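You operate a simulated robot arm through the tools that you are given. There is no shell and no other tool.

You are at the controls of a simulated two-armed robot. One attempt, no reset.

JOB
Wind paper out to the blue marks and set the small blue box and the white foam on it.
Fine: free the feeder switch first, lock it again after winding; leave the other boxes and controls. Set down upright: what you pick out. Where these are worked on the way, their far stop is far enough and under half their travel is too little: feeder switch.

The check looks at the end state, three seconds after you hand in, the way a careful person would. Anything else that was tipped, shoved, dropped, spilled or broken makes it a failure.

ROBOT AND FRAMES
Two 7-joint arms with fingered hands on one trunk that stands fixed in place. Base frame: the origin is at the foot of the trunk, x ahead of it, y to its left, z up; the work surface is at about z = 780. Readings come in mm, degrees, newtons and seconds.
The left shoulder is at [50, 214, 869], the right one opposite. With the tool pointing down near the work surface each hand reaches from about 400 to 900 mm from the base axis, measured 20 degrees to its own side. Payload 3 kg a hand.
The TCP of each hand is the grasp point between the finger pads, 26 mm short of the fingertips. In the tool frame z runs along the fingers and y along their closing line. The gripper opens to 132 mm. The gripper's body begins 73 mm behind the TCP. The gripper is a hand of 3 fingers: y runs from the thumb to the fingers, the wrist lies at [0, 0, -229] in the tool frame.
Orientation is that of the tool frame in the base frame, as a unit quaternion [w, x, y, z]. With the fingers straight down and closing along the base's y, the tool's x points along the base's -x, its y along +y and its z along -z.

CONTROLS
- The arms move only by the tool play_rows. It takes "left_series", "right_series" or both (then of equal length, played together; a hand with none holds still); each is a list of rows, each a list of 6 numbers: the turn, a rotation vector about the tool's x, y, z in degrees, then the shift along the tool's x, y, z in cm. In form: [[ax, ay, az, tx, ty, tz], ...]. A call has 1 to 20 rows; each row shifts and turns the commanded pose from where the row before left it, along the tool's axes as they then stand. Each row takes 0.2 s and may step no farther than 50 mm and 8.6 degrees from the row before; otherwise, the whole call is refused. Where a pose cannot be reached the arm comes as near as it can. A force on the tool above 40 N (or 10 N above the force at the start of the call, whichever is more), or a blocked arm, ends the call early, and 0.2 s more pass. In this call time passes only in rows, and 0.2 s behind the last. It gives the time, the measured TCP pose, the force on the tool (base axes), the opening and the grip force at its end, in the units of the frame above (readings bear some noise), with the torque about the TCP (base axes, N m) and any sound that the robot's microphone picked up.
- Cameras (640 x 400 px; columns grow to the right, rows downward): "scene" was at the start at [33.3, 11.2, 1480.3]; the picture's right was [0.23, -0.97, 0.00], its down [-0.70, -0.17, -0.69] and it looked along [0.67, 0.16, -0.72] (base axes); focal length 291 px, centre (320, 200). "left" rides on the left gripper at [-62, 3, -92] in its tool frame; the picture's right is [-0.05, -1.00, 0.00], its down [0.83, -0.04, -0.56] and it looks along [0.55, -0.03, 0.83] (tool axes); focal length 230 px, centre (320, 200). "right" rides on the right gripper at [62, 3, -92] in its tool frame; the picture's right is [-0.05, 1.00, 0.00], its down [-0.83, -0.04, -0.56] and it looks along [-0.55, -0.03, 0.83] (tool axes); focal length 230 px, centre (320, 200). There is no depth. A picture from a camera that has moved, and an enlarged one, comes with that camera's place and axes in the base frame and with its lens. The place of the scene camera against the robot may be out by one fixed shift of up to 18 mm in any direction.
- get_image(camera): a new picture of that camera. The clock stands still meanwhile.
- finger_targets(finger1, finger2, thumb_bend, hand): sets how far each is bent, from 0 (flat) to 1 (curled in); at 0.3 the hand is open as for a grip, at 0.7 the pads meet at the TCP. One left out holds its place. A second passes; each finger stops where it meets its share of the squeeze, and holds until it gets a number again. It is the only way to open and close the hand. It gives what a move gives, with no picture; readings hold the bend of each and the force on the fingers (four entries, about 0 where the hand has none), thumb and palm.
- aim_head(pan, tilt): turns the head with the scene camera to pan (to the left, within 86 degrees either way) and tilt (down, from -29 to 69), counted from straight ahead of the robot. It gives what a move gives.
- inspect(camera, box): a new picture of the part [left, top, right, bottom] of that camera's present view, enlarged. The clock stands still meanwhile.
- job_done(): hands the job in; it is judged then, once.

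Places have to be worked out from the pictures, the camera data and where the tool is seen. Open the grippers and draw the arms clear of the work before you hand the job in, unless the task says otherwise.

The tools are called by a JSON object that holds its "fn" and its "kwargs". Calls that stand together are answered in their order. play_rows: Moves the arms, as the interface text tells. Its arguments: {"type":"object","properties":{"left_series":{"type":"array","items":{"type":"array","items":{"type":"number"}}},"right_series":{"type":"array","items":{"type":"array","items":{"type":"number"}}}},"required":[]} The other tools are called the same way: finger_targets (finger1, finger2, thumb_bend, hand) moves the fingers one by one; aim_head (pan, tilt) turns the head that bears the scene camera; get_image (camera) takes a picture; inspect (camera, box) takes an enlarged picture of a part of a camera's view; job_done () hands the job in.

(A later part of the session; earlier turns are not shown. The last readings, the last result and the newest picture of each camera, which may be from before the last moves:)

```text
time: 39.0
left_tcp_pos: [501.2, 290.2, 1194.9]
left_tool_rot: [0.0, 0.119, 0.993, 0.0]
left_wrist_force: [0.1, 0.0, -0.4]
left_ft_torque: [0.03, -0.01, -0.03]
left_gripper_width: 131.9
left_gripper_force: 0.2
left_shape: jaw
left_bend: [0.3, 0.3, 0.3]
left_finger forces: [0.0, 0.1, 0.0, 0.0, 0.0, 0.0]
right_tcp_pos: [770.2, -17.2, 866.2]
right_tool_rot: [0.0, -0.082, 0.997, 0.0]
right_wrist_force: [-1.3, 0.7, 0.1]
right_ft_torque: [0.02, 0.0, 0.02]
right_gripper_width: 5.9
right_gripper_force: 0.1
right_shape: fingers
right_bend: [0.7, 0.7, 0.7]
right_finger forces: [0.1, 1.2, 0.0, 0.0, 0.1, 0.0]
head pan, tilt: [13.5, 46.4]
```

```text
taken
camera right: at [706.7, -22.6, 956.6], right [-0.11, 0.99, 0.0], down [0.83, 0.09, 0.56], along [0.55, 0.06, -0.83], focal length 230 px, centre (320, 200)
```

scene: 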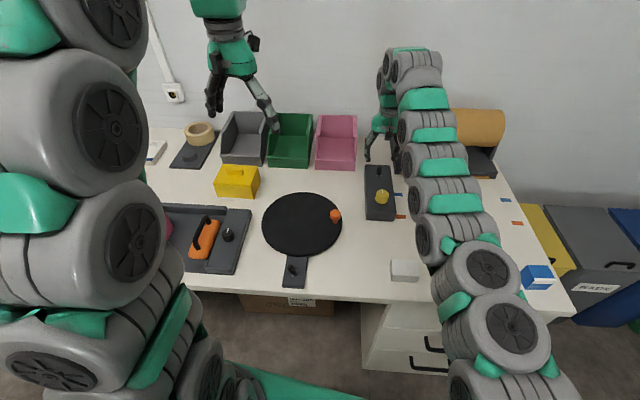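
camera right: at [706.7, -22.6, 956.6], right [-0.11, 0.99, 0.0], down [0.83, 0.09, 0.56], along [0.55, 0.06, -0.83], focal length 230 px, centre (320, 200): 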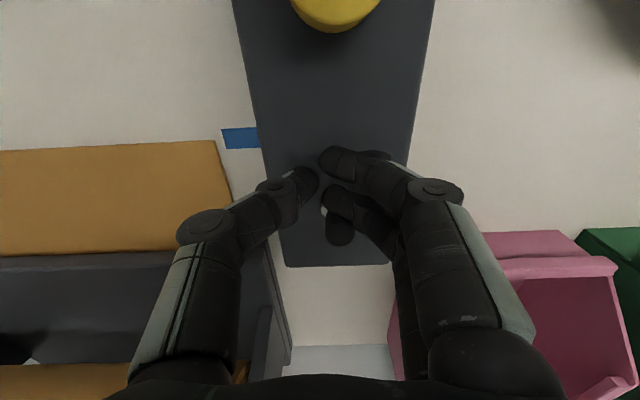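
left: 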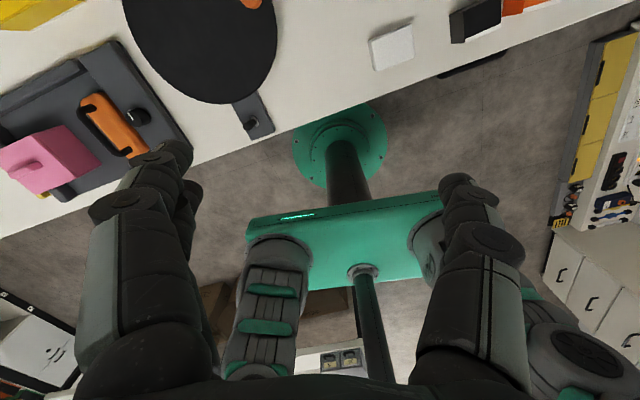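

Finger 2 is pressing the lever (1.2 N) and it has begun to move. Continuing another 16 mm.

{"fn": "play_rows", "kwargs": {"right_series": [[0, 0, 0, -0.4, 0, 0], [0, 0, 0, -0.4, 0, 0], [0, 0, 0, -0.4, 0, 0], [0, 0, 0, -0.4, 0, 0]]}}

{"fn": "get_image", "kwargs": {"camera": "right"}}

{"fn": "inspect", "kwargs": {"camera": "right", "box": [280, 130, 400, 250]}}

```text
time: 40.0
left_tcp_pos: [501.2, 289.7, 1193.7]
left_tool_rot: [0.001, 0.12, 0.993, -0.001]
left_wrist_force: [0.5, 0.6, 0.6]
left_ft_torque: [-0.02, 0.03, -0.01]
left_gripper_width: 131.8
left_gripper_force: 0.1
left_shape: jaw
left_bend: [0.3, 0.3, 0.3]
left_finger forces: [0.1, 0.0, 0.0, 0.0, 0.0, 0.0]
right_tcp_pos: [778.0, -12.9, 864.0]
right_tool_rot: [-0.005, -0.082, 0.997, 0.0]
right_wrist_force: [-14.2, -1.6, 6.4]
right_ft_torque: [0.01, 0.2, 0.12]
right_gripper_width: 6.2
right_gripper_force: 6.9
right_shape: fingers
right_bend: [0.7, 0.72, 0.7]
right_finger forces: [0.0, 15.5, 0.1, 0.0, 0.0, 0.0]
head pan, tilt: [13.5, 46.4]
stopped in row 4 (right hand): the force on the tool passed its limit at 49 N (the readings are from after the stop); the commanded pose is now the measured one
```

```text
taken
camera right: at [717.0, -19.2, 955.8], right [-0.11, 0.99, 0.0], down [0.83, 0.09, 0.55], along [0.54, 0.06, -0.84], focal length 230 px, centre (320, 200)
```

right: 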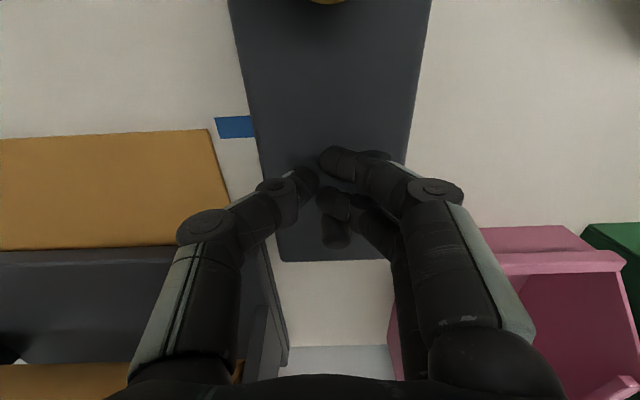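

```text
3.33 times, centred on (340, 190) of right
camera zoom: at [717.0, -19.2, 955.8], right [-0.11, 0.99, 0.0], down [0.83, 0.09, 0.55], along [0.54, 0.06, -0.84], focal length 767 px, centre (253, 233)
```

zoom: 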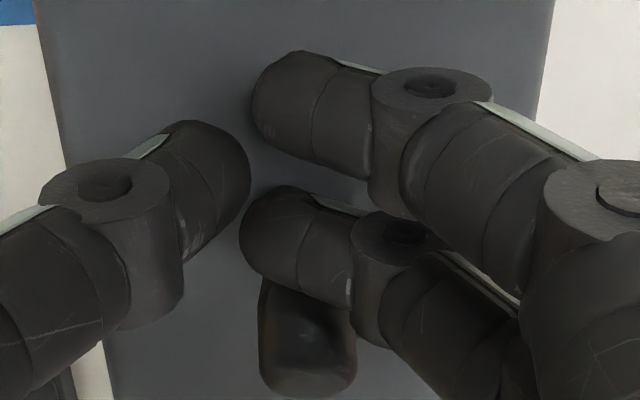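

The force limit hit with the lever hard against its far stop, leaning about 25° away as at the start, so it's locked. I'll back off 20 mm, rise, and check.

{"fn": "play_rows", "kwargs": {"right_series": [[0, 0, 0, 2.0, 0, 0], [0, 0, 0, 1.0, 0, -3.0], [0, 0, 0, 1.0, 0, -4.0], [0, 0, 0, 3.0, 0, -3.0]]}}

{"fn": "get_image", "kwargs": {"camera": "right"}}

{"fn": "inspect", "kwargs": {"camera": "scene", "box": [355, 150, 435, 225]}}

```text
time: 41.0
left_tcp_pos: [501.2, 289.6, 1195.7]
left_tool_rot: [0.0, 0.12, 0.993, 0.0]
left_wrist_force: [-0.5, 0.3, -0.5]
left_ft_torque: [0.01, 0.0, -0.02]
left_gripper_width: 132.0
left_gripper_force: 0.0
left_shape: jaw
left_bend: [0.3, 0.3, 0.3]
left_finger forces: [0.0, 0.1, 0.0, 0.0, 0.0, 0.0]
right_tcp_pos: [710.0, -25.1, 963.0]
right_tool_rot: [-0.005, -0.082, 0.997, 0.001]
right_wrist_force: [-0.3, 0.0, 0.3]
right_ft_torque: [0.02, -0.04, 0.0]
right_gripper_width: 5.8
right_gripper_force: 0.1
right_shape: fingers
right_bend: [0.7, 0.7, 0.7]
right_finger forces: [0.1, 0.0, 0.0, 0.0, 0.0, 0.0]
head pan, tilt: [13.5, 46.4]
```

```text
taken
camera right: at [649.6, -31.2, 1054.9], right [-0.11, 0.99, 0.0], down [0.83, 0.09, 0.55], along [0.54, 0.06, -0.84], focal length 230 px, centre (320, 200)
```

right: 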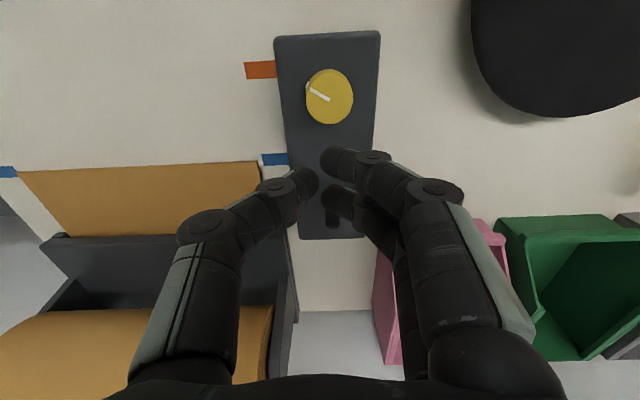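

```text
5.33 times, centred on (395, 188) of scene
camera zoom: at [33.3, 11.2, 1480.2], right [0.23, -0.97, 0.0], down [-0.7, -0.17, -0.69], along [0.67, 0.16, -0.72], focal length 1553 px, centre (-80, 267)
```

zoom: 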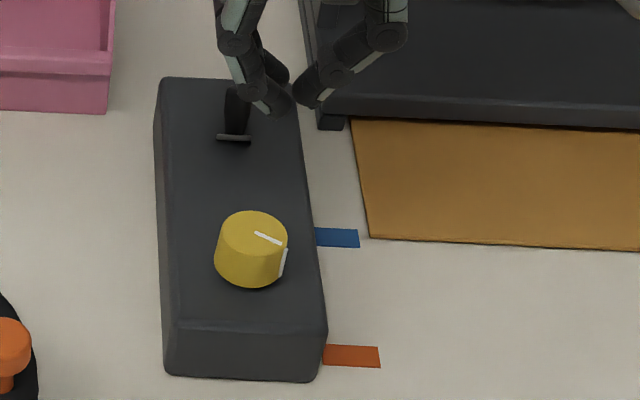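

The collar shows edge-on just like at the start, so the switch is locked again and the paper sits at the marks. Now for the box and the foam: I'll bring the right hand back and to the right to look at them.

{"fn": "play_rows", "kwargs": {"right_series": [[0, 0, 0, 3.95, -2.45, -0.71], [0, 0, 0, 3.95, -2.45, -0.71], [0, 0, 0, 3.95, -2.45, -0.71], [0, 0, 0, 3.95, -2.45, -0.71], [0, 0, 0, 3.95, -2.45, -0.71], [0, 0, 0, 3.95, -2.45, -0.71], [0, 0, 0, 3.95, -2.45, -0.71], [0, 0, 0, 3.95, -2.45, -0.71], [0, 0, 7, 0, 0, 0], [0, 0, 7, 0, 0, 0], [0, 0, 7, 0, 0, 0], [0, 0, 7, 0, 0, 0], [0, 0, 7, 0, 0, 0]]}}

{"fn": "get_image", "kwargs": {"camera": "right"}}

{"fn": "get_image", "kwargs": {"camera": "scene"}}

```text
time: 43.8
left_tcp_pos: [501.6, 289.8, 1193.9]
left_tool_rot: [0.0, 0.119, 0.993, 0.0]
left_wrist_force: [-0.6, 0.4, -0.4]
left_ft_torque: [-0.05, 0.0, -0.03]
left_gripper_width: 132.0
left_gripper_force: 0.2
left_shape: jaw
left_bend: [0.3, 0.3, 0.3]
left_finger forces: [0.0, 0.1, 0.0, 0.1, 0.0, 0.0]
right_tcp_pos: [430.4, -271.2, 1024.3]
right_tool_rot: [-0.004, 0.222, 0.975, -0.002]
right_wrist_force: [-0.2, -0.2, -0.4]
right_ft_torque: [0.03, -0.02, 0.0]
right_gripper_width: 6.1
right_gripper_force: 0.1
right_shape: fingers
right_bend: [0.7, 0.7, 0.7]
right_finger forces: [0.0, 0.0, 0.0, 0.1, 0.0, 0.1]
head pan, tilt: [13.5, 46.4]
```

```text
taken
camera right: at [377.3, -240.5, 1115.9], right [0.48, 0.88, 0.0], down [0.73, -0.4, 0.55], along [0.48, -0.27, -0.84], focal length 230 px, centre (320, 200)
```

right: 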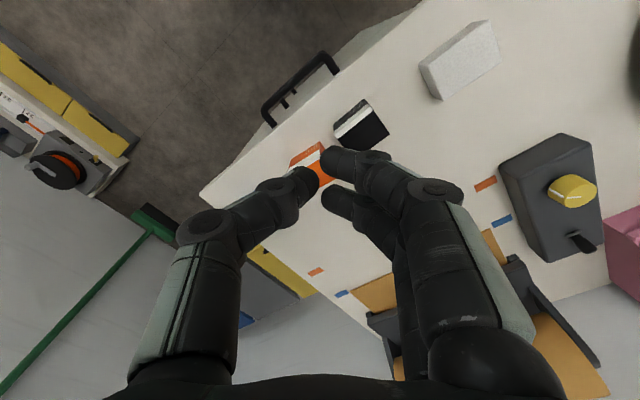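

```text
taken
```

scene: 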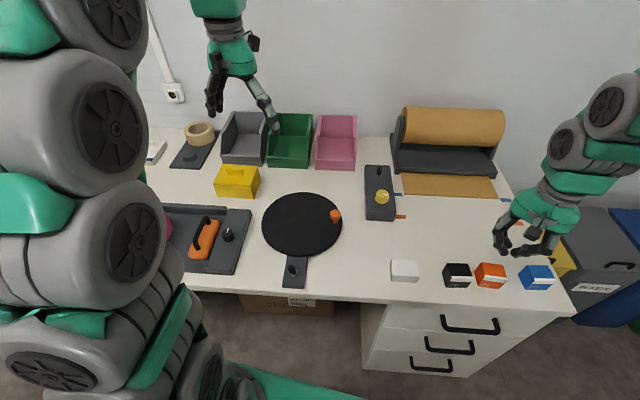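

The arm is clear of the work area; I'll examine the paper, the marks and the boxes in the scene view.

{"fn": "inspect", "kwargs": {"camera": "scene", "box": [380, 150, 540, 240]}}

{"fn": "inspect", "kwargs": {"camera": "scene", "box": [505, 250, 565, 300]}}

{"fn": "inspect", "kwargs": {"camera": "scene", "box": [375, 245, 435, 295]}}

{"fn": "inspect", "kwargs": {"camera": "right", "box": [400, 10, 520, 110]}}

```text
4.00 times, centred on (460, 195) of scene
camera zoom: at [33.3, 11.2, 1480.3], right [0.23, -0.97, 0.0], down [-0.7, -0.17, -0.69], along [0.67, 0.16, -0.72], focal length 1164 px, centre (-240, 220)
```

zoom: 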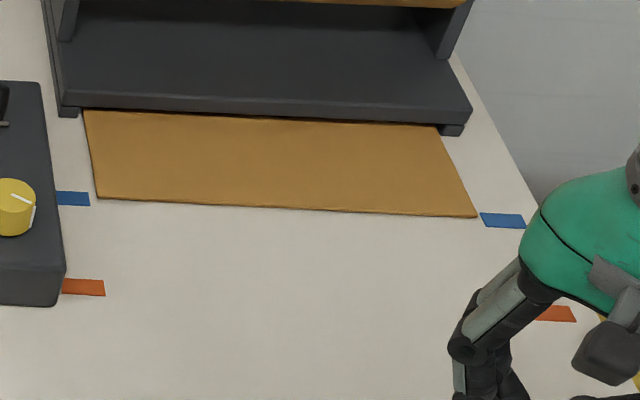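

```text
8.00 times, centred on (535, 275) of scene
camera zoom: at [33.3, 11.2, 1480.3], right [0.23, -0.97, 0.0], down [-0.7, -0.17, -0.69], along [0.67, 0.16, -0.72], focal length 2329 px, centre (-1400, -400)
```

zoom: 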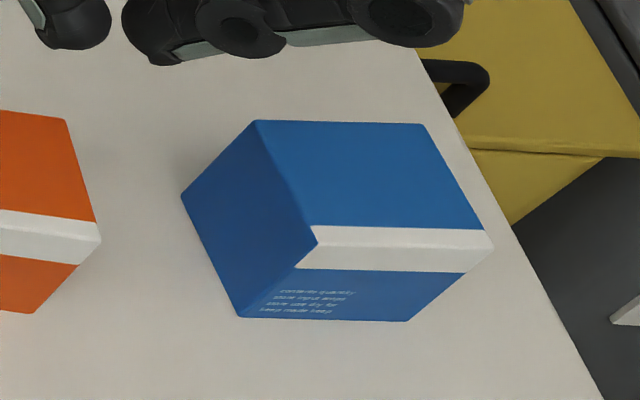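

```text
8.00 times, centred on (405, 270) of scene
camera zoom: at [33.3, 11.2, 1480.3], right [0.23, -0.97, 0.0], down [-0.7, -0.17, -0.69], along [0.67, 0.16, -0.72], focal length 2329 px, centre (-360, -360)
```

zoom: 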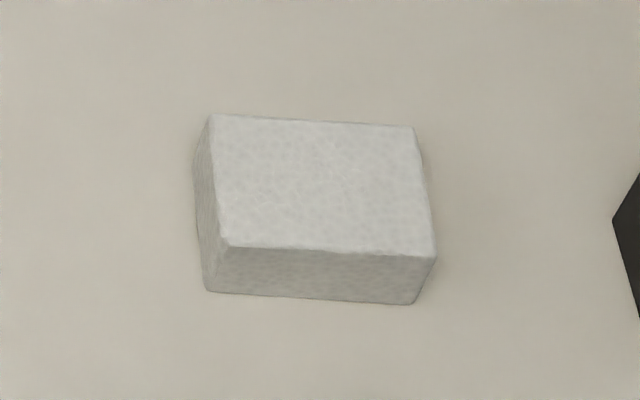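

```text
4.00 times, centred on (460, 60) of right
camera zoom: at [377.3, -240.5, 1115.9], right [0.48, 0.88, 0.0], down [0.73, -0.4, 0.55], along [0.48, -0.27, -0.84], focal length 920 px, centre (-240, 760)
```

zoom: 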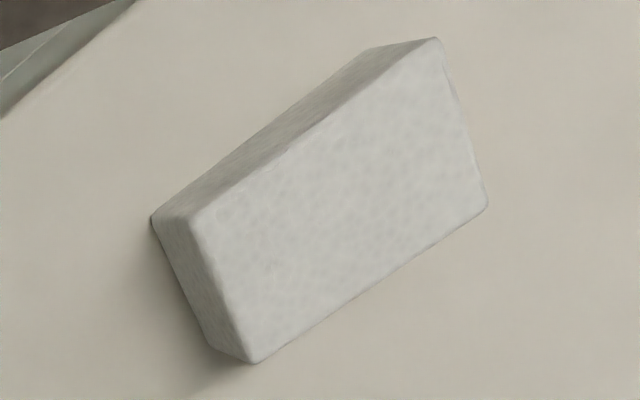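

The paper front edge runs from about (776, -96) to (828, -404), parallel to the foam and nearly so to the blue box. Foam is about 66×48×30 mm at (468, -103), the blue box about 53×43×48 mm near (524, -433). I'll open the hand and go over the blue box to measure it from close.

{"fn": "finger_targets", "kwargs": {"hand": "right", "finger1": 0.46, "finger2": 0.46, "thumb_bend": 0.46}}

{"fn": "play_rows", "kwargs": {"right_series": [[0, 0, 0, -3.09, -2.1, 1.68], [0, 0, 0, -3.09, -2.1, 1.68], [0, 0, 0, -3.09, -2.1, 1.68], [0, 0, 0, -3.09, -2.1, 1.68], [0, 0, 0, -3.09, -2.1, 1.68], [0, 0, -7.5, 0, 0, 0], [0, 0, -7.5, 0, 0, 0], [0, 0, -7.5, 0, 0, 0], [0, 0, -7.5, 0, 0, 0], [0, 0, -7.5, 0, 0, 0]]}}

{"fn": "get_image", "kwargs": {"camera": "right"}}

{"fn": "get_image", "kwargs": {"camera": "scene"}}

```text
time: 44.8
left_tcp_pos: [500.2, 289.9, 1194.1]
left_tool_rot: [-0.001, 0.119, 0.993, 0.0]
left_wrist_force: [-0.6, -0.7, -0.2]
left_ft_torque: [0.03, -0.04, 0.01]
left_gripper_width: 132.0
left_gripper_force: 0.0
left_shape: jaw
left_bend: [0.3, 0.3, 0.3]
left_finger forces: [0.0, 0.1, 0.1, 0.1, 0.1, 0.0]
right_tcp_pos: [431.1, -270.5, 1025.1]
right_tool_rot: [-0.005, 0.22, 0.975, -0.002]
right_wrist_force: [-0.8, 0.3, 0.9]
right_ft_torque: [0.02, 0.0, -0.01]
right_gripper_width: 80.3
right_gripper_force: 0.0
right_shape: fingers
right_bend: [0.46, 0.46, 0.46]
right_finger forces: [0.0, 0.0, 0.0, 0.0, 0.0, 0.0]
head pan, tilt: [13.5, 46.4]
```

```text
time: 47.0
left_tcp_pos: [500.8, 289.7, 1194.6]
left_tool_rot: [0.0, 0.12, 0.993, 0.001]
left_wrist_force: [-0.7, 0.0, 0.6]
left_ft_torque: [-0.03, 0.01, -0.02]
left_gripper_width: 132.1
left_gripper_force: 0.1
left_shape: jaw
left_bend: [0.3, 0.3, 0.3]
left_finger forces: [0.1, 0.1, 0.0, 0.0, 0.1, 0.0]
right_tcp_pos: [524.0, -431.8, 938.1]
right_tool_rot: [-0.005, -0.105, 0.994, 0.0]
right_wrist_force: [0.0, -0.2, 0.1]
right_ft_torque: [-0.02, 0.01, 0.03]
right_gripper_width: 80.7
right_gripper_force: 0.0
right_shape: fingers
right_bend: [0.46, 0.46, 0.46]
right_finger forces: [0.0, 0.1, 0.0, 0.0, 0.0, 0.0]
head pan, tilt: [13.5, 46.4]
```

```text
taken
camera right: at [463.3, -439.8, 1030.6], right [-0.16, 0.99, 0.0], down [0.83, 0.13, 0.55], along [0.54, 0.09, -0.84], focal length 230 px, centre (320, 200)
```

right: 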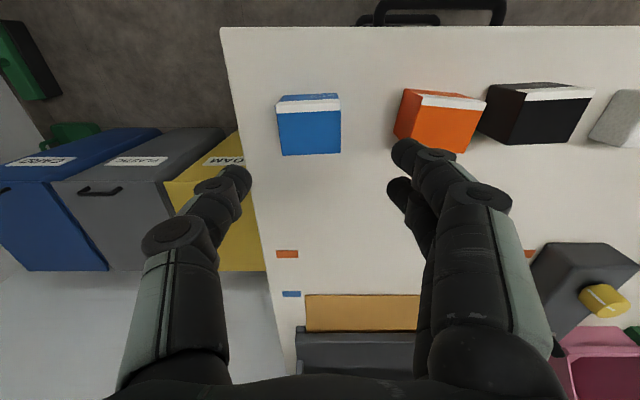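

```text
taken
```

scene: 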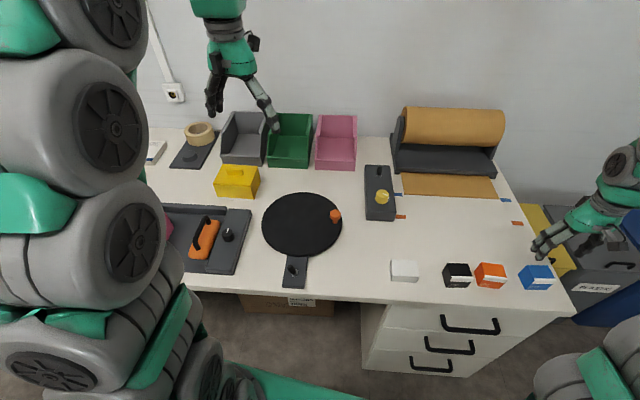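

{"fn": "inspect", "kwargs": {"camera": "right", "box": [260, 80, 360, 170]}}

{"fn": "inspect", "kwargs": {"camera": "right", "box": [370, 70, 500, 170]}}

{"fn": "inspect", "kwargs": {"camera": "right", "box": [260, 230, 430, 340]}}

```text
4.44 times, centred on (310, 125) of right
camera zoom: at [463.3, -439.8, 1030.6], right [-0.16, 0.99, 0.0], down [0.83, 0.13, 0.55], along [0.54, 0.09, -0.84], focal length 1022 px, centre (364, 533)
```

zoom: 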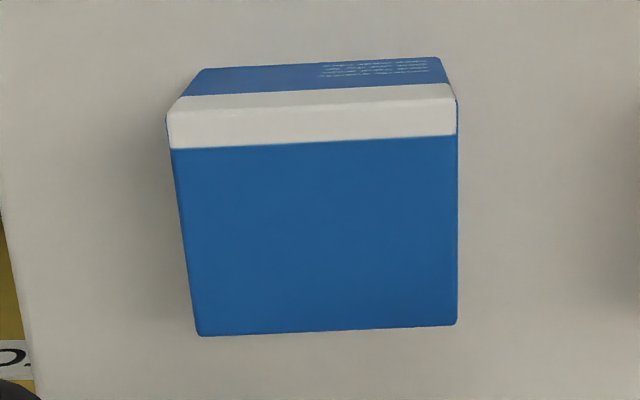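

```text
4.00 times, centred on (435, 120) of right
camera zoom: at [463.3, -439.8, 1030.6], right [-0.16, 0.99, 0.0], down [0.83, 0.13, 0.55], along [0.54, 0.09, -0.84], focal length 920 px, centre (-140, 520)
```

zoom: 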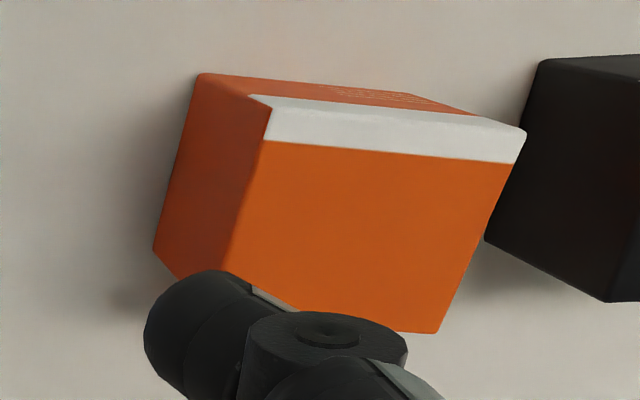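

```text
3.64 times, centred on (345, 285) of right
camera zoom: at [463.3, -439.8, 1030.6], right [-0.16, 0.99, 0.0], down [0.83, 0.13, 0.55], along [0.54, 0.09, -0.84], focal length 837 px, centre (229, -109)
```

zoom: 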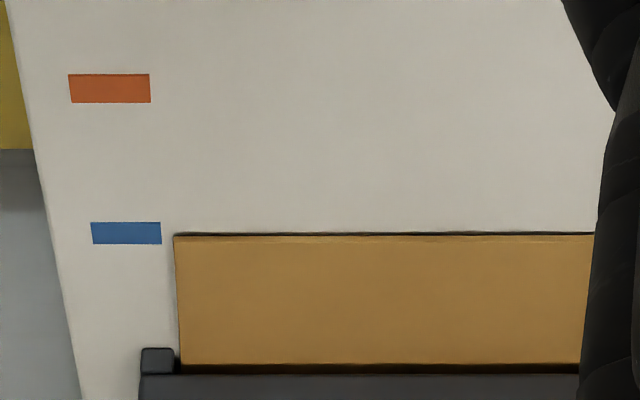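

The blue box centre works out at (523, -439), top at z ≈ 829, square to the hand; the orange box leaves about 57 mm of room for the fingers. I'll tilt the hand 12° forward (needed for the far placement later), centre on the box and come down to z ≈ 878 for a check.

{"fn": "play_rows", "kwargs": {"right_series": [[0, -6, 0, 0, 0, 0], [0, -6, 0, 0, 0, 0], [0, 0, 0, 0.72, -0.34, 2.92], [0, 0, 0, 0.72, -0.34, 2.92]]}}

{"fn": "get_image", "kwargs": {"camera": "right"}}

```text
time: 48.0
left_tcp_pos: [500.9, 290.8, 1195.2]
left_tool_rot: [0.0, 0.119, 0.993, -0.001]
left_wrist_force: [-0.3, -0.1, 0.3]
left_ft_torque: [0.01, 0.02, 0.0]
left_gripper_width: 131.6
left_gripper_force: 0.0
left_shape: jaw
left_bend: [0.3, 0.3, 0.3]
left_finger forces: [0.1, 0.0, 0.0, 0.0, 0.1, 0.0]
right_tcp_pos: [524.7, -440.6, 879.8]
right_tool_rot: [0.1, -0.103, 0.99, 0.011]
right_wrist_force: [0.8, 0.0, -0.4]
right_ft_torque: [-0.02, 0.0, -0.04]
right_gripper_width: 80.7
right_gripper_force: 0.0
right_shape: fingers
right_bend: [0.46, 0.46, 0.46]
right_finger forces: [0.1, 0.0, 0.0, 0.1, 0.0, 0.1]
head pan, tilt: [13.5, 46.4]
```

```text
taken
camera right: at [446.6, -453.1, 957.2], right [-0.16, 0.99, 0.01], down [0.7, 0.1, 0.71], along [0.7, 0.12, -0.7], focal length 230 px, centre (320, 200)
```

right: 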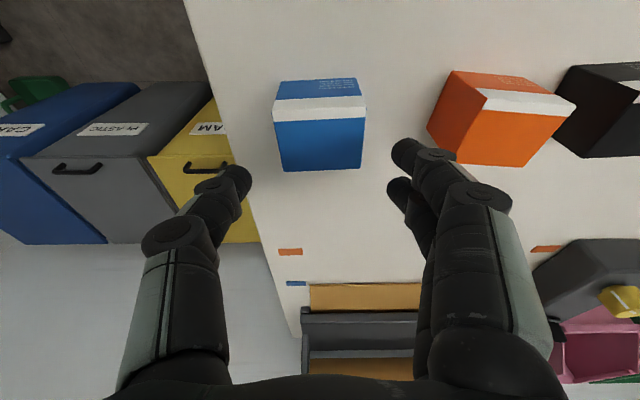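

The box is centred between thumb and fingers. I'll lower to TCP z ≈ 828 (tips about 10 mm above the table) and look before closing.

{"fn": "play_rows", "kwargs": {"right_series": [[0, 0, 0, 0.74, 0.08, 2.55], [0, 0, 0, 0.74, 0.08, 2.5]]}}

{"fn": "get_image", "kwargs": {"camera": "right"}}

{"fn": "inspect", "kwargs": {"camera": "scene", "box": [440, 220, 600, 320]}}

```text
time: 48.5
left_tcp_pos: [501.9, 289.7, 1193.9]
left_tool_rot: [0.001, 0.12, 0.993, 0.0]
left_wrist_force: [-0.5, 0.1, 0.7]
left_ft_torque: [0.02, 0.01, -0.02]
left_gripper_width: 131.8
left_gripper_force: 0.1
left_shape: jaw
left_bend: [0.3, 0.3, 0.3]
left_finger forces: [0.0, 0.1, 0.0, 0.1, 0.1, 0.0]
right_tcp_pos: [521.4, -439.6, 828.7]
right_tool_rot: [0.1, -0.104, 0.99, 0.01]
right_wrist_force: [0.3, -0.2, -0.6]
right_ft_torque: [0.01, 0.01, -0.01]
right_gripper_width: 80.7
right_gripper_force: 0.1
right_shape: fingers
right_bend: [0.46, 0.46, 0.46]
right_finger forces: [0.1, 0.0, 0.0, 0.0, 0.0, 0.0]
head pan, tilt: [13.5, 46.4]
```

```text
taken
camera right: at [442.4, -451.2, 905.4], right [-0.16, 0.99, 0.01], down [0.7, 0.1, 0.71], along [0.7, 0.12, -0.7], focal length 230 px, centre (320, 200)
```

right: 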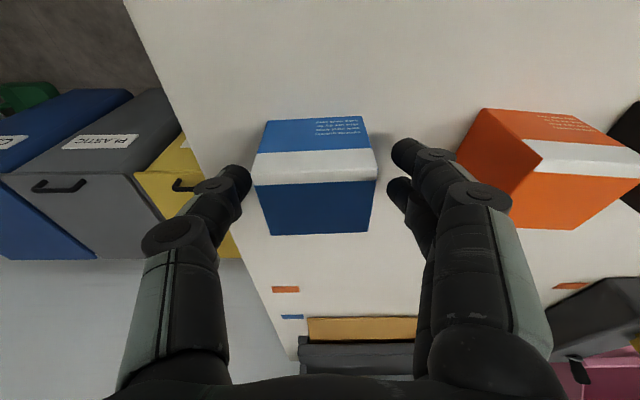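

```text
4.00 times, centred on (520, 270) of scene
camera zoom: at [33.4, 11.2, 1480.3], right [0.23, -0.97, 0.0], down [-0.7, -0.17, -0.69], along [0.67, 0.16, -0.72], focal length 1164 px, centre (-480, -80)
```

zoom: 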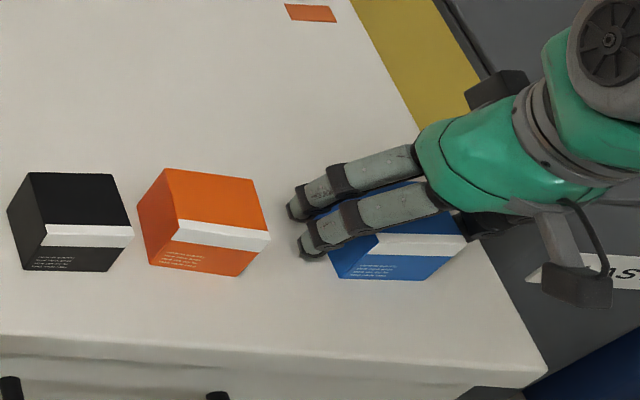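

The digits stand on both sides of the blue box, clear of the orange one. I'll close the hand on it.

{"fn": "finger_targets", "kwargs": {"hand": "right", "finger1": 0.62, "finger2": 0.62, "thumb_bend": 0.62}}

{"fn": "get_image", "kwargs": {"camera": "right"}}

```text
time: 49.5
left_tcp_pos: [500.1, 290.7, 1194.1]
left_tool_rot: [0.0, 0.119, 0.993, -0.001]
left_wrist_force: [1.0, -0.1, -0.2]
left_ft_torque: [-0.02, 0.01, -0.01]
left_gripper_width: 131.9
left_gripper_force: 0.1
left_shape: jaw
left_bend: [0.3, 0.3, 0.3]
left_finger forces: [0.0, 0.1, 0.0, 0.0, 0.1, 0.1]
right_tcp_pos: [521.1, -438.4, 828.5]
right_tool_rot: [0.099, -0.104, 0.99, 0.012]
right_wrist_force: [0.2, -0.1, -1.3]
right_ft_torque: [0.0, -0.01, 0.02]
right_gripper_width: 53.3
right_gripper_force: 9.8
right_shape: fingers
right_bend: [0.55, 0.55, 0.57]
right_finger forces: [5.1, 5.1, 0.1, 0.0, 10.0, 0.0]
head pan, tilt: [13.5, 46.4]
```

```text
taken
camera right: at [442.4, -450.9, 905.8], right [-0.16, 0.99, 0.01], down [0.7, 0.1, 0.71], along [0.7, 0.12, -0.7], focal length 230 px, centre (320, 200)
```

right: 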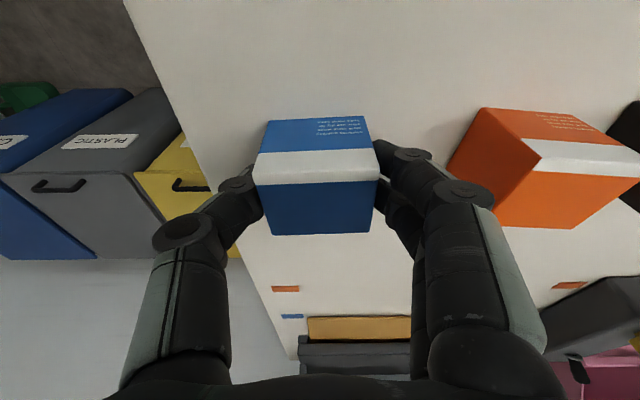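

A firm, even grip (5/5/10 N at 53 mm). I'll lift straight up 80 mm and check that the box hangs level.

{"fn": "play_rows", "kwargs": {"right_series": [[0, 0, 0, -0.4, 0, -1.96], [0, 0, 0, -0.4, 0, -1.96], [0, 0, 0, -0.4, 0, -1.96], [0, 0, 0, -0.4, 0, -1.96]]}}

{"fn": "get_image", "kwargs": {"camera": "right"}}

{"fn": "inspect", "kwargs": {"camera": "scene", "box": [440, 200, 600, 300]}}

```text
time: 50.5
left_tcp_pos: [500.1, 289.8, 1194.8]
left_tool_rot: [0.0, 0.12, 0.993, 0.0]
left_wrist_force: [0.2, 0.2, -0.1]
left_ft_torque: [-0.02, -0.02, 0.01]
left_gripper_width: 131.8
left_gripper_force: 0.0
left_shape: jaw
left_bend: [0.3, 0.3, 0.3]
left_finger forces: [0.0, 0.1, 0.0, 0.0, 0.0, 0.0]
right_tcp_pos: [517.6, -437.8, 908.1]
right_tool_rot: [0.099, -0.103, 0.99, 0.012]
right_wrist_force: [-0.6, -0.2, -0.5]
right_ft_torque: [0.03, -0.03, 0.0]
right_gripper_width: 53.4
right_gripper_force: 10.0
right_shape: fingers
right_bend: [0.55, 0.55, 0.57]
right_finger forces: [5.1, 4.9, 0.1, 0.0, 10.0, 0.0]
head pan, tilt: [13.5, 46.4]
```

```text
taken
camera right: at [439.8, -450.4, 985.1], right [-0.16, 0.99, 0.01], down [0.7, 0.1, 0.71], along [0.7, 0.12, -0.7], focal length 230 px, centre (320, 200)
```

right: 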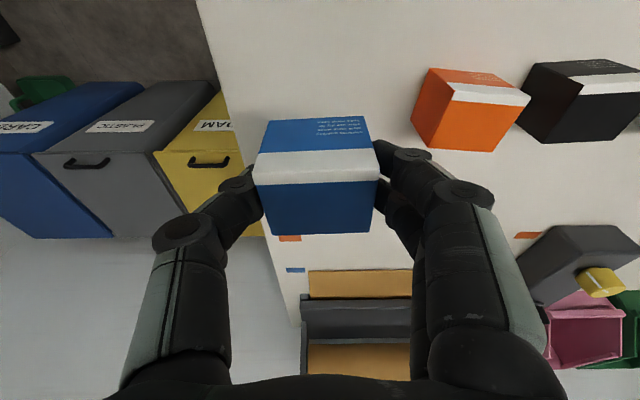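

```text
4.00 times, centred on (520, 250) of scene
camera zoom: at [33.3, 11.3, 1480.3], right [0.23, -0.97, 0.0], down [-0.7, -0.17, -0.69], along [0.67, 0.16, -0.72], focal length 1164 px, centre (-480, 0)
```

zoom: 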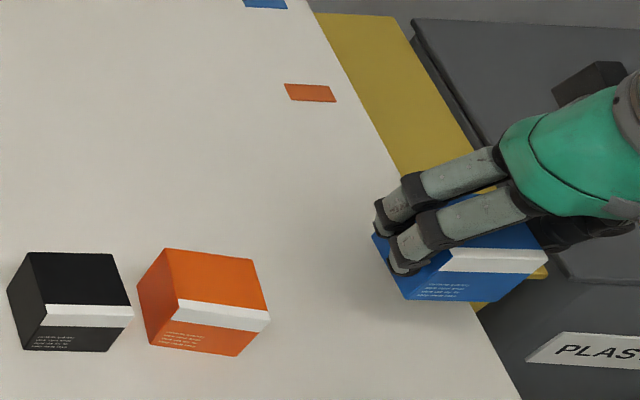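

The box came up level with nothing else touched. I'll carry it at this height over to the right part of the paper.

{"fn": "play_rows", "kwargs": {"right_series": [[0, 0, 0, -3.49, 0.534, 0.709], [0, 0, 0, -3.49, 0.534, 0.709], [0, 0, 0, -3.49, 0.534, 0.709], [0, 0, 0, -3.49, 0.534, 0.709], [0, 0, 0, -3.49, 0.534, 0.709], [0, 0, 0, -3.49, 0.534, 0.709], [0, 0, 0, -3.49, 0.534, 0.709], [0, 0, 0, -3.49, 0.534, 0.709], [0, 0, 0, -3.49, 0.534, 0.709], [0, 0, 0, -3.49, 0.534, 0.709]]}}

{"fn": "get_image", "kwargs": {"camera": "right"}}

{"fn": "inspect", "kwargs": {"camera": "scene", "box": [380, 100, 560, 230]}}

```text
time: 52.8
left_tcp_pos: [500.9, 290.2, 1194.0]
left_tool_rot: [0.0, 0.119, 0.993, 0.0]
left_wrist_force: [-0.7, 0.7, -0.5]
left_ft_torque: [0.04, 0.04, -0.02]
left_gripper_width: 131.7
left_gripper_force: 0.0
left_shape: jaw
left_bend: [0.3, 0.3, 0.3]
left_finger forces: [0.0, 0.0, 0.0, 0.0, 0.1, 0.1]
right_tcp_pos: [857.2, -312.0, 905.8]
right_tool_rot: [0.1, -0.104, 0.989, 0.011]
right_wrist_force: [0.0, -0.1, 0.7]
right_ft_torque: [0.01, -0.01, -0.02]
right_gripper_width: 52.6
right_gripper_force: 10.1
right_shape: fingers
right_bend: [0.55, 0.55, 0.57]
right_finger forces: [5.0, 4.9, 0.0, 0.0, 9.7, 0.0]
head pan, tilt: [13.5, 46.4]
```

```text
taken
camera right: at [779.8, -323.7, 983.1], right [-0.16, 0.99, 0.01], down [0.7, 0.1, 0.71], along [0.7, 0.12, -0.7], focal length 230 px, centre (320, 200)
```

right: 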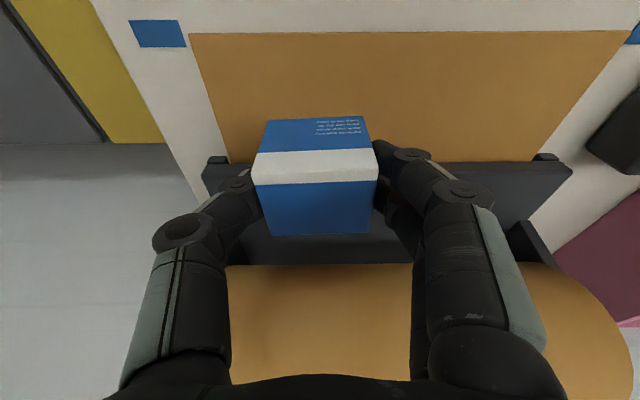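

```text
3.08 times, centred on (470, 165) of scene
camera zoom: at [33.4, 11.2, 1480.3], right [0.23, -0.97, 0.0], down [-0.7, -0.17, -0.69], along [0.67, 0.16, -0.72], focal length 896 px, centre (-142, 308)
```

zoom: 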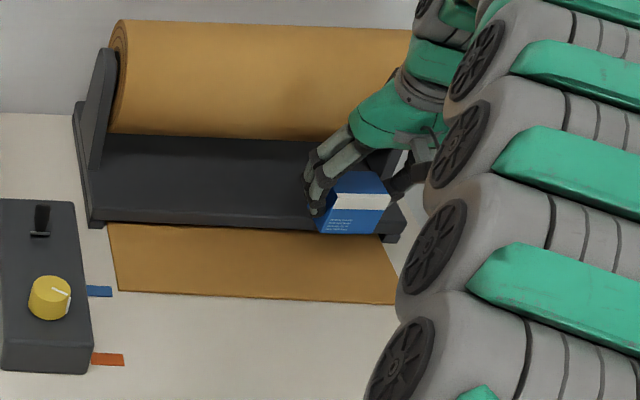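

The box hovers over the paper: centre about (859, -313), i.e. 47 mm behind the front edge and well inside both sides. I'll lower it straight down to just above the paper.

{"fn": "play_rows", "kwargs": {"right_series": [[0, 0, 0, 0.367, 0, 1.81], [0, 0, 0, 0.367, 0, 1.81], [0, 0, 0, 0.367, 0, 1.81], [0, 0, 0, 0.347, 0, 1.71]]}}

{"fn": "get_image", "kwargs": {"camera": "right"}}

```text
time: 53.8
left_tcp_pos: [499.7, 290.9, 1194.6]
left_tool_rot: [0.001, 0.119, 0.993, -0.001]
left_wrist_force: [0.4, 0.4, -0.4]
left_ft_torque: [0.02, 0.0, 0.01]
left_gripper_width: 131.7
left_gripper_force: 0.1
left_shape: jaw
left_bend: [0.3, 0.3, 0.3]
left_finger forces: [0.1, 0.0, 0.0, 0.0, 0.0, 0.0]
right_tcp_pos: [857.6, -312.6, 833.8]
right_tool_rot: [0.1, -0.104, 0.99, 0.012]
right_wrist_force: [-3.7, 0.6, 15.3]
right_ft_torque: [0.07, -0.02, 0.01]
right_gripper_width: 52.3
right_gripper_force: 12.1
right_shape: fingers
right_bend: [0.56, 0.56, 0.58]
right_finger forces: [6.5, 6.4, 0.0, 0.0, 10.7, 0.1]
head pan, tilt: [13.5, 46.4]
```

```text
taken
camera right: at [779.8, -324.0, 910.3], right [-0.16, 0.99, 0.01], down [0.7, 0.1, 0.71], along [0.7, 0.12, -0.7], focal length 230 px, centre (320, 200)
```

right: 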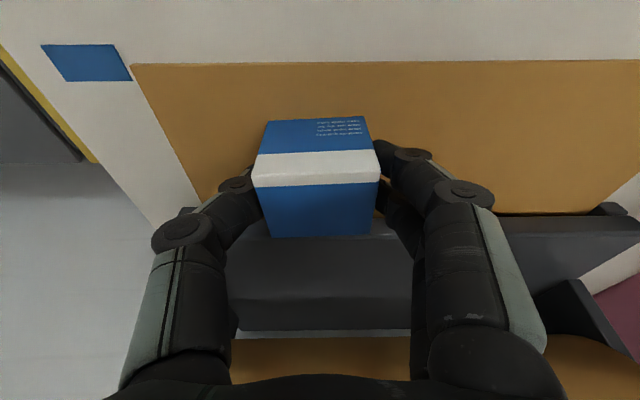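

The box has landed (15 N upward force at TCP z ≈ 834, the paper lying a few mm proud). I'll ease up 1.5 mm and open the hand just enough to let go.

{"fn": "play_rows", "kwargs": {"right_series": [[0, 0, 0, -0.03, 0, -0.147]]}}

{"fn": "finger_targets", "kwargs": {"hand": "right", "finger1": 0.46, "finger2": 0.46, "thumb_bend": 0.46}}

{"fn": "get_image", "kwargs": {"camera": "right"}}

```text
time: 54.1
left_tcp_pos: [501.6, 290.1, 1194.1]
left_tool_rot: [0.0, 0.119, 0.993, -0.001]
left_wrist_force: [0.5, 0.8, 0.1]
left_ft_torque: [0.0, -0.01, -0.02]
left_gripper_width: 131.9
left_gripper_force: 0.0
left_shape: jaw
left_bend: [0.3, 0.3, 0.3]
left_finger forces: [0.1, 0.0, 0.1, 0.0, 0.0, 0.0]
right_tcp_pos: [857.7, -311.8, 833.2]
right_tool_rot: [0.099, -0.104, 0.99, 0.011]
right_wrist_force: [-3.1, -0.6, 6.0]
right_ft_torque: [0.01, 0.04, 0.03]
right_gripper_width: 52.6
right_gripper_force: 11.1
right_shape: fingers
right_bend: [0.56, 0.56, 0.58]
right_finger forces: [5.8, 5.8, 0.0, 0.1, 10.9, 0.1]
head pan, tilt: [13.5, 46.4]
```

```text
time: 55.1
left_tcp_pos: [501.6, 290.8, 1195.4]
left_tool_rot: [0.0, 0.119, 0.993, 0.0]
left_wrist_force: [-0.5, 0.0, 0.3]
left_ft_torque: [-0.03, 0.01, 0.01]
left_gripper_width: 131.5
left_gripper_force: 0.1
left_shape: jaw
left_bend: [0.3, 0.3, 0.3]
left_finger forces: [0.1, 0.0, 0.0, 0.0, 0.0, 0.0]
right_tcp_pos: [858.2, -311.5, 834.0]
right_tool_rot: [0.099, -0.104, 0.99, 0.011]
right_wrist_force: [0.3, 0.1, 0.0]
right_ft_torque: [0.01, 0.0, 0.02]
right_gripper_width: 80.6
right_gripper_force: 0.0
right_shape: fingers
right_bend: [0.46, 0.46, 0.46]
right_finger forces: [0.0, 0.0, 0.0, 0.1, 0.0, 0.0]
head pan, tilt: [13.5, 46.4]
```

```text
taken
camera right: at [780.2, -324.1, 911.5], right [-0.16, 0.99, 0.01], down [0.7, 0.1, 0.71], along [0.7, 0.12, -0.7], focal length 230 px, centre (320, 200)
```

right: 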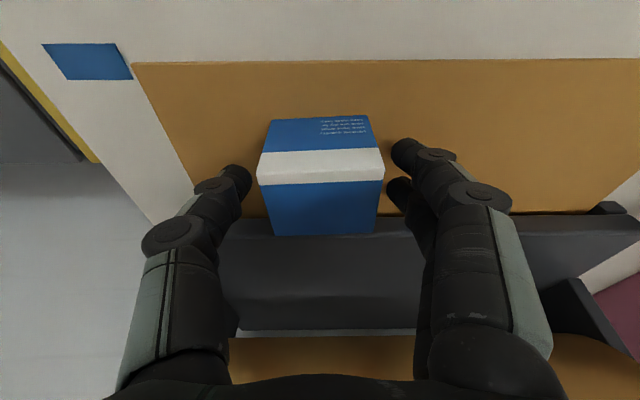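

The box stands upright on the paper with clearance on both sides. I'll lift straight up and check from above and from the scene camera.

{"fn": "play_rows", "kwargs": {"right_series": [[0, 0, 0, -0.59, 0, -2.94], [0, 0, 0, -0.59, 0, -2.94], [0, 0, 0, -0.59, 0, -2.94], [0, 0, 0, 3.5, 0, -2.5], [0, 0, 0, 4.5, 0, -1.0], [0, 0, 0, 4.5, 0, -1.0]]}}

{"fn": "get_image", "kwargs": {"camera": "right"}}

{"fn": "inspect", "kwargs": {"camera": "scene", "box": [380, 120, 560, 230]}}

```text
time: 56.5
left_tcp_pos: [500.9, 289.7, 1194.2]
left_tool_rot: [0.001, 0.119, 0.993, 0.0]
left_wrist_force: [0.5, 0.1, -0.1]
left_ft_torque: [-0.01, -0.03, -0.03]
left_gripper_width: 132.0
left_gripper_force: 0.0
left_shape: jaw
left_bend: [0.3, 0.3, 0.3]
left_finger forces: [0.1, 0.0, 0.1, 0.0, 0.0, 0.1]
right_tcp_pos: [732.4, -341.9, 947.0]
right_tool_rot: [0.101, -0.104, 0.989, 0.011]
right_wrist_force: [0.3, 0.1, -0.6]
right_ft_torque: [-0.01, -0.02, 0.02]
right_gripper_width: 80.7
right_gripper_force: 0.0
right_shape: fingers
right_bend: [0.46, 0.46, 0.46]
right_finger forces: [0.1, 0.0, 0.1, 0.0, 0.1, 0.0]
head pan, tilt: [13.5, 46.4]
```

```text
taken
camera right: at [652.9, -353.8, 1024.6], right [-0.16, 0.99, 0.01], down [0.7, 0.1, 0.71], along [0.7, 0.12, -0.7], focal length 230 px, centre (320, 200)
```

right: 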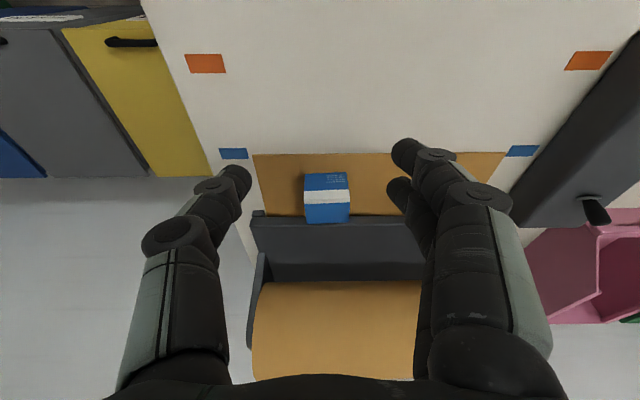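

```text
3.56 times, centred on (470, 175) of scene
camera zoom: at [33.3, 11.2, 1480.2], right [0.23, -0.97, 0.0], down [-0.7, -0.17, -0.69], along [0.67, 0.16, -0.72], focal length 1035 px, centre (-213, 289)
```

zoom: 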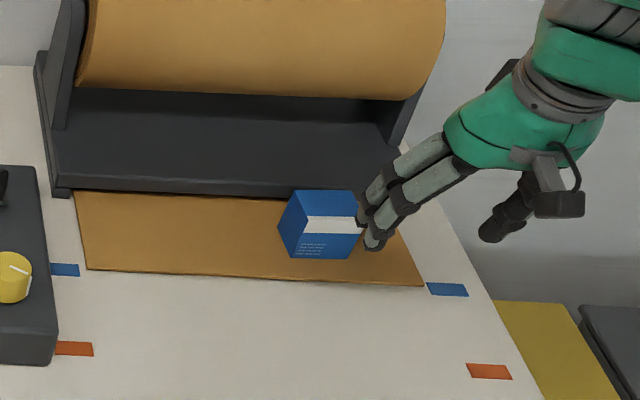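

The blue box is well placed on the paper. Now to the foam: I'll move the hand over it at height and turn 2.6° to match its edges.

{"fn": "play_rows", "kwargs": {"right_series": [[0, 0, 0, 2.64, 3.62, -0.37], [0, 0, 0, 2.64, 3.62, -0.37], [0, 0, 0, 2.64, 3.62, -0.37], [0, 0, 0, 2.64, 3.62, -0.37], [0, 0, 0, 2.64, 3.62, -0.37], [0, 0, 0, 2.64, 3.62, -0.37], [0, 0, 0, 2.64, 3.62, -0.37], [0, 0, 0, 2.64, 3.62, -0.37], [0, 0, 2.6, 0, 0, 0]]}}

{"fn": "get_image", "kwargs": {"camera": "right"}}

{"fn": "get_image", "kwargs": {"camera": "scene"}}

```text
time: 58.5
left_tcp_pos: [501.7, 289.8, 1193.7]
left_tool_rot: [-0.001, 0.119, 0.993, -0.001]
left_wrist_force: [-0.1, 0.2, 0.1]
left_ft_torque: [0.0, 0.02, -0.01]
left_gripper_width: 132.0
left_gripper_force: 0.1
left_shape: jaw
left_bend: [0.3, 0.3, 0.3]
left_finger forces: [0.1, 0.0, 0.1, 0.1, 0.0, 0.0]
right_tcp_pos: [458.2, -101.5, 933.3]
right_tool_rot: [0.099, -0.081, 0.992, 0.013]
right_wrist_force: [0.1, -0.4, 0.1]
right_ft_torque: [0.01, 0.01, 0.03]
right_gripper_width: 80.8
right_gripper_force: 0.0
right_shape: fingers
right_bend: [0.46, 0.46, 0.46]
right_finger forces: [0.0, 0.0, 0.1, 0.1, 0.1, 0.1]
head pan, tilt: [13.5, 46.4]
```

```text
taken
camera right: at [379.5, -110.4, 1009.9], right [-0.11, 0.99, 0.02], down [0.7, 0.07, 0.71], along [0.7, 0.09, -0.7], focal length 230 px, centre (320, 200)
```

right: 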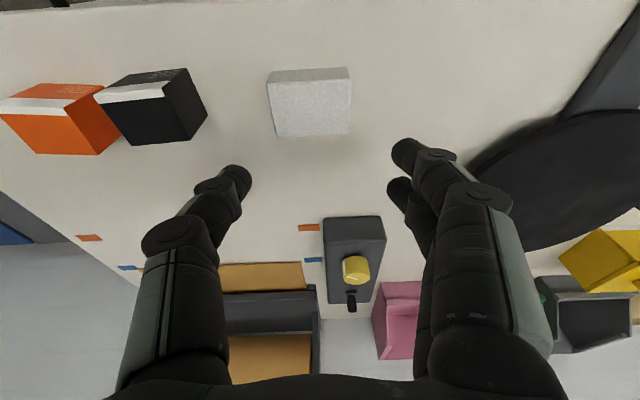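

```text
taken
```

scene: 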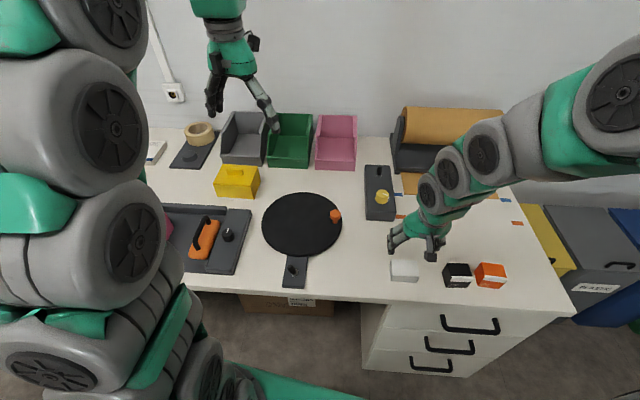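

{"fn": "inspect", "kwargs": {"camera": "right", "box": [250, 50, 370, 150]}}

```text
4.00 times, centred on (310, 100) of right
camera zoom: at [379.5, -110.4, 1009.9], right [-0.11, 0.99, 0.02], down [0.7, 0.07, 0.71], along [0.7, 0.09, -0.7], focal length 920 px, centre (360, 600)
```

zoom: 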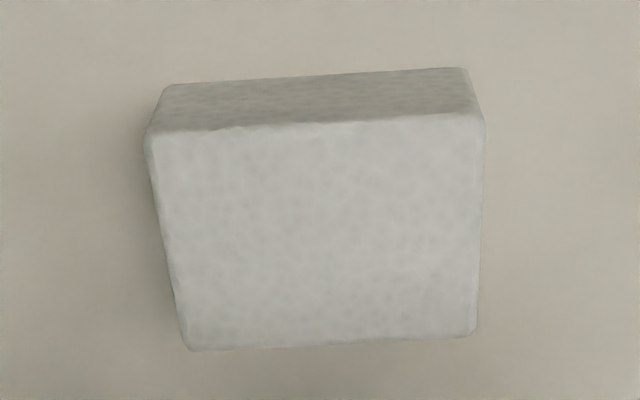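

The foam centre is (468, -104), 67 mm wide along the hand's closing line and 30 mm high. I'll open to about 93 mm, centre over it and come down to z ≈ 860 for a check.

{"fn": "finger_targets", "kwargs": {"hand": "right", "finger1": 0.42, "finger2": 0.42, "thumb_bend": 0.42}}

{"fn": "play_rows", "kwargs": {"right_series": [[0, 0, 0, 0.52, -0.27, 3.62], [0, 0, 0, 0.52, -0.27, 3.62]]}}

{"fn": "get_image", "kwargs": {"camera": "right"}}

```text
time: 59.5
left_tcp_pos: [500.3, 290.2, 1195.6]
left_tool_rot: [0.0, 0.119, 0.993, 0.0]
left_wrist_force: [1.0, 0.0, -0.5]
left_ft_torque: [-0.06, 0.02, 0.0]
left_gripper_width: 131.8
left_gripper_force: 0.0
left_shape: jaw
left_bend: [0.3, 0.3, 0.3]
left_finger forces: [0.0, 0.0, 0.0, 0.0, 0.0, 0.0]
right_tcp_pos: [458.5, -101.0, 933.5]
right_tool_rot: [0.1, -0.081, 0.992, 0.014]
right_wrist_force: [-0.2, -0.5, 0.3]
right_ft_torque: [0.04, -0.04, -0.02]
right_gripper_width: 94.3
right_gripper_force: 0.1
right_shape: fingers
right_bend: [0.42, 0.42, 0.42]
right_finger forces: [0.1, 0.0, 0.1, 0.1, 0.1, 0.1]
head pan, tilt: [13.5, 46.4]
```

```text
time: 60.1
left_tcp_pos: [502.2, 290.0, 1194.2]
left_tool_rot: [0.0, 0.119, 0.993, 0.0]
left_wrist_force: [-0.3, -0.1, 0.7]
left_ft_torque: [-0.02, 0.04, -0.03]
left_gripper_width: 132.0
left_gripper_force: 0.2
left_shape: jaw
left_bend: [0.3, 0.3, 0.3]
left_finger forces: [0.0, 0.1, 0.1, 0.1, 0.0, 0.0]
right_tcp_pos: [464.2, -104.5, 859.0]
right_tool_rot: [0.099, -0.08, 0.992, 0.014]
right_wrist_force: [0.0, 0.1, -0.1]
right_ft_torque: [0.0, 0.01, -0.02]
right_gripper_width: 94.1
right_gripper_force: 0.1
right_shape: fingers
right_bend: [0.42, 0.42, 0.42]
right_finger forces: [0.0, 0.0, 0.1, 0.0, 0.0, 0.0]
head pan, tilt: [13.5, 46.4]
```

```text
taken
camera right: at [385.0, -114.0, 936.6], right [-0.11, 0.99, 0.02], down [0.7, 0.06, 0.71], along [0.7, 0.09, -0.7], focal length 230 px, centre (320, 200)
```

right: 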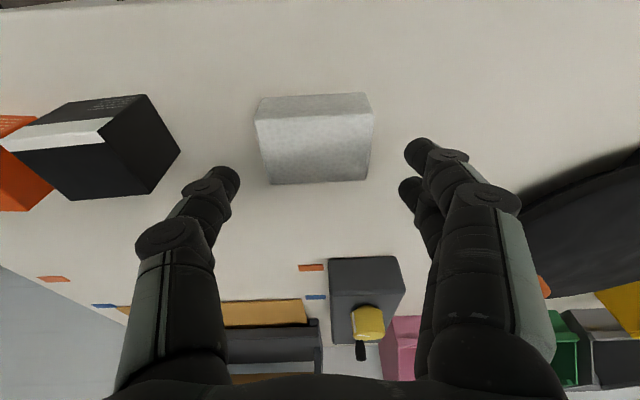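

The foam is centred, and thumb and black box are well apart. I'll lower the last 35 mm.

{"fn": "play_rows", "kwargs": {"right_series": [[0, 0, 0, 0.41, -0.05, 1.7], [0, 0, 0, 0.41, -0.05, 1.7]]}}

{"fn": "get_image", "kwargs": {"camera": "right"}}

```text
time: 60.8
left_tcp_pos: [501.4, 290.0, 1194.6]
left_tool_rot: [0.0, 0.119, 0.993, 0.0]
left_wrist_force: [-0.2, 0.3, 0.2]
left_ft_torque: [0.0, -0.02, 0.0]
left_gripper_width: 131.8
left_gripper_force: 0.0
left_shape: jaw
left_bend: [0.3, 0.3, 0.3]
left_finger forces: [0.0, 0.0, 0.0, 0.0, 0.1, 0.1]
right_tcp_pos: [464.4, -105.4, 822.8]
right_tool_rot: [0.1, -0.082, 0.992, 0.013]
right_wrist_force: [0.3, -0.2, -0.5]
right_ft_torque: [-0.01, 0.02, -0.01]
right_gripper_width: 94.2
right_gripper_force: 0.0
right_shape: fingers
right_bend: [0.42, 0.42, 0.42]
right_finger forces: [0.0, 0.0, 0.0, 0.0, 0.0, 0.0]
head pan, tilt: [13.5, 46.4]
```

```text
taken
camera right: at [385.9, -114.9, 900.6], right [-0.11, 0.99, 0.02], down [0.7, 0.07, 0.71], along [0.7, 0.1, -0.7], focal length 230 px, centre (320, 200)
```

right: 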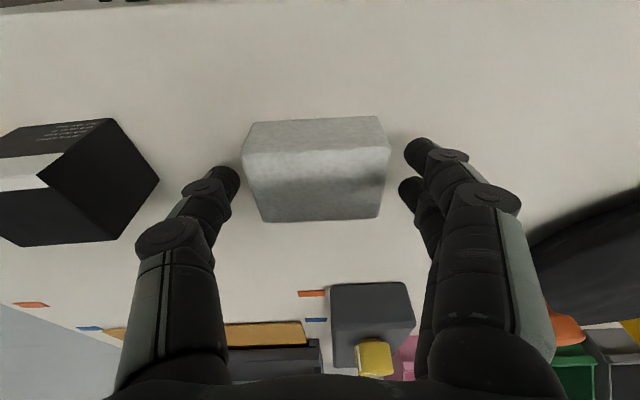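

No contact and the foam sits between thumb and fingers. Closing on it now.

{"fn": "finger_targets", "kwargs": {"hand": "right", "finger1": 0.58, "finger2": 0.58, "thumb_bend": 0.58}}

{"fn": "get_image", "kwargs": {"camera": "right"}}

```text
time: 61.8
left_tcp_pos: [501.4, 290.7, 1194.9]
left_tool_rot: [0.0, 0.119, 0.993, 0.0]
left_wrist_force: [0.2, -0.1, -0.3]
left_ft_torque: [-0.01, 0.01, 0.0]
left_gripper_width: 131.8
left_gripper_force: 0.1
left_shape: jaw
left_bend: [0.3, 0.3, 0.3]
left_finger forces: [0.0, 0.0, 0.0, 0.1, 0.0, 0.0]
right_tcp_pos: [465.1, -106.0, 824.8]
right_tool_rot: [0.099, -0.082, 0.992, 0.014]
right_wrist_force: [0.2, -0.6, 0.2]
right_ft_torque: [-0.01, -0.01, 0.02]
right_gripper_width: 68.0
right_gripper_force: 9.0
right_shape: fingers
right_bend: [0.5, 0.5, 0.53]
right_finger forces: [4.7, 4.7, 0.1, 0.0, 9.3, 0.0]
head pan, tilt: [13.5, 46.4]
```

```text
taken
camera right: at [385.8, -114.9, 900.8], right [-0.11, 0.99, 0.02], down [0.7, 0.07, 0.71], along [0.7, 0.09, -0.7], focal length 230 px, centre (320, 200)
```

right: 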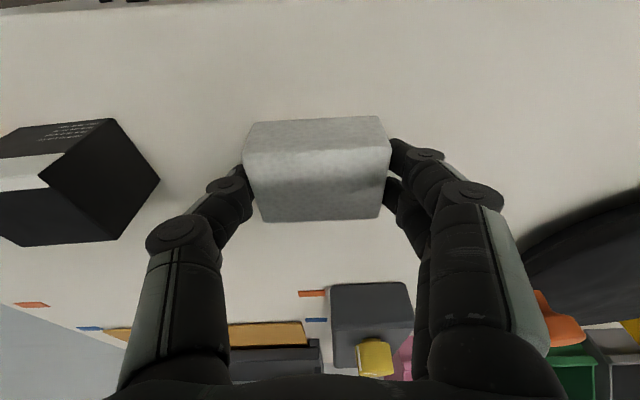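

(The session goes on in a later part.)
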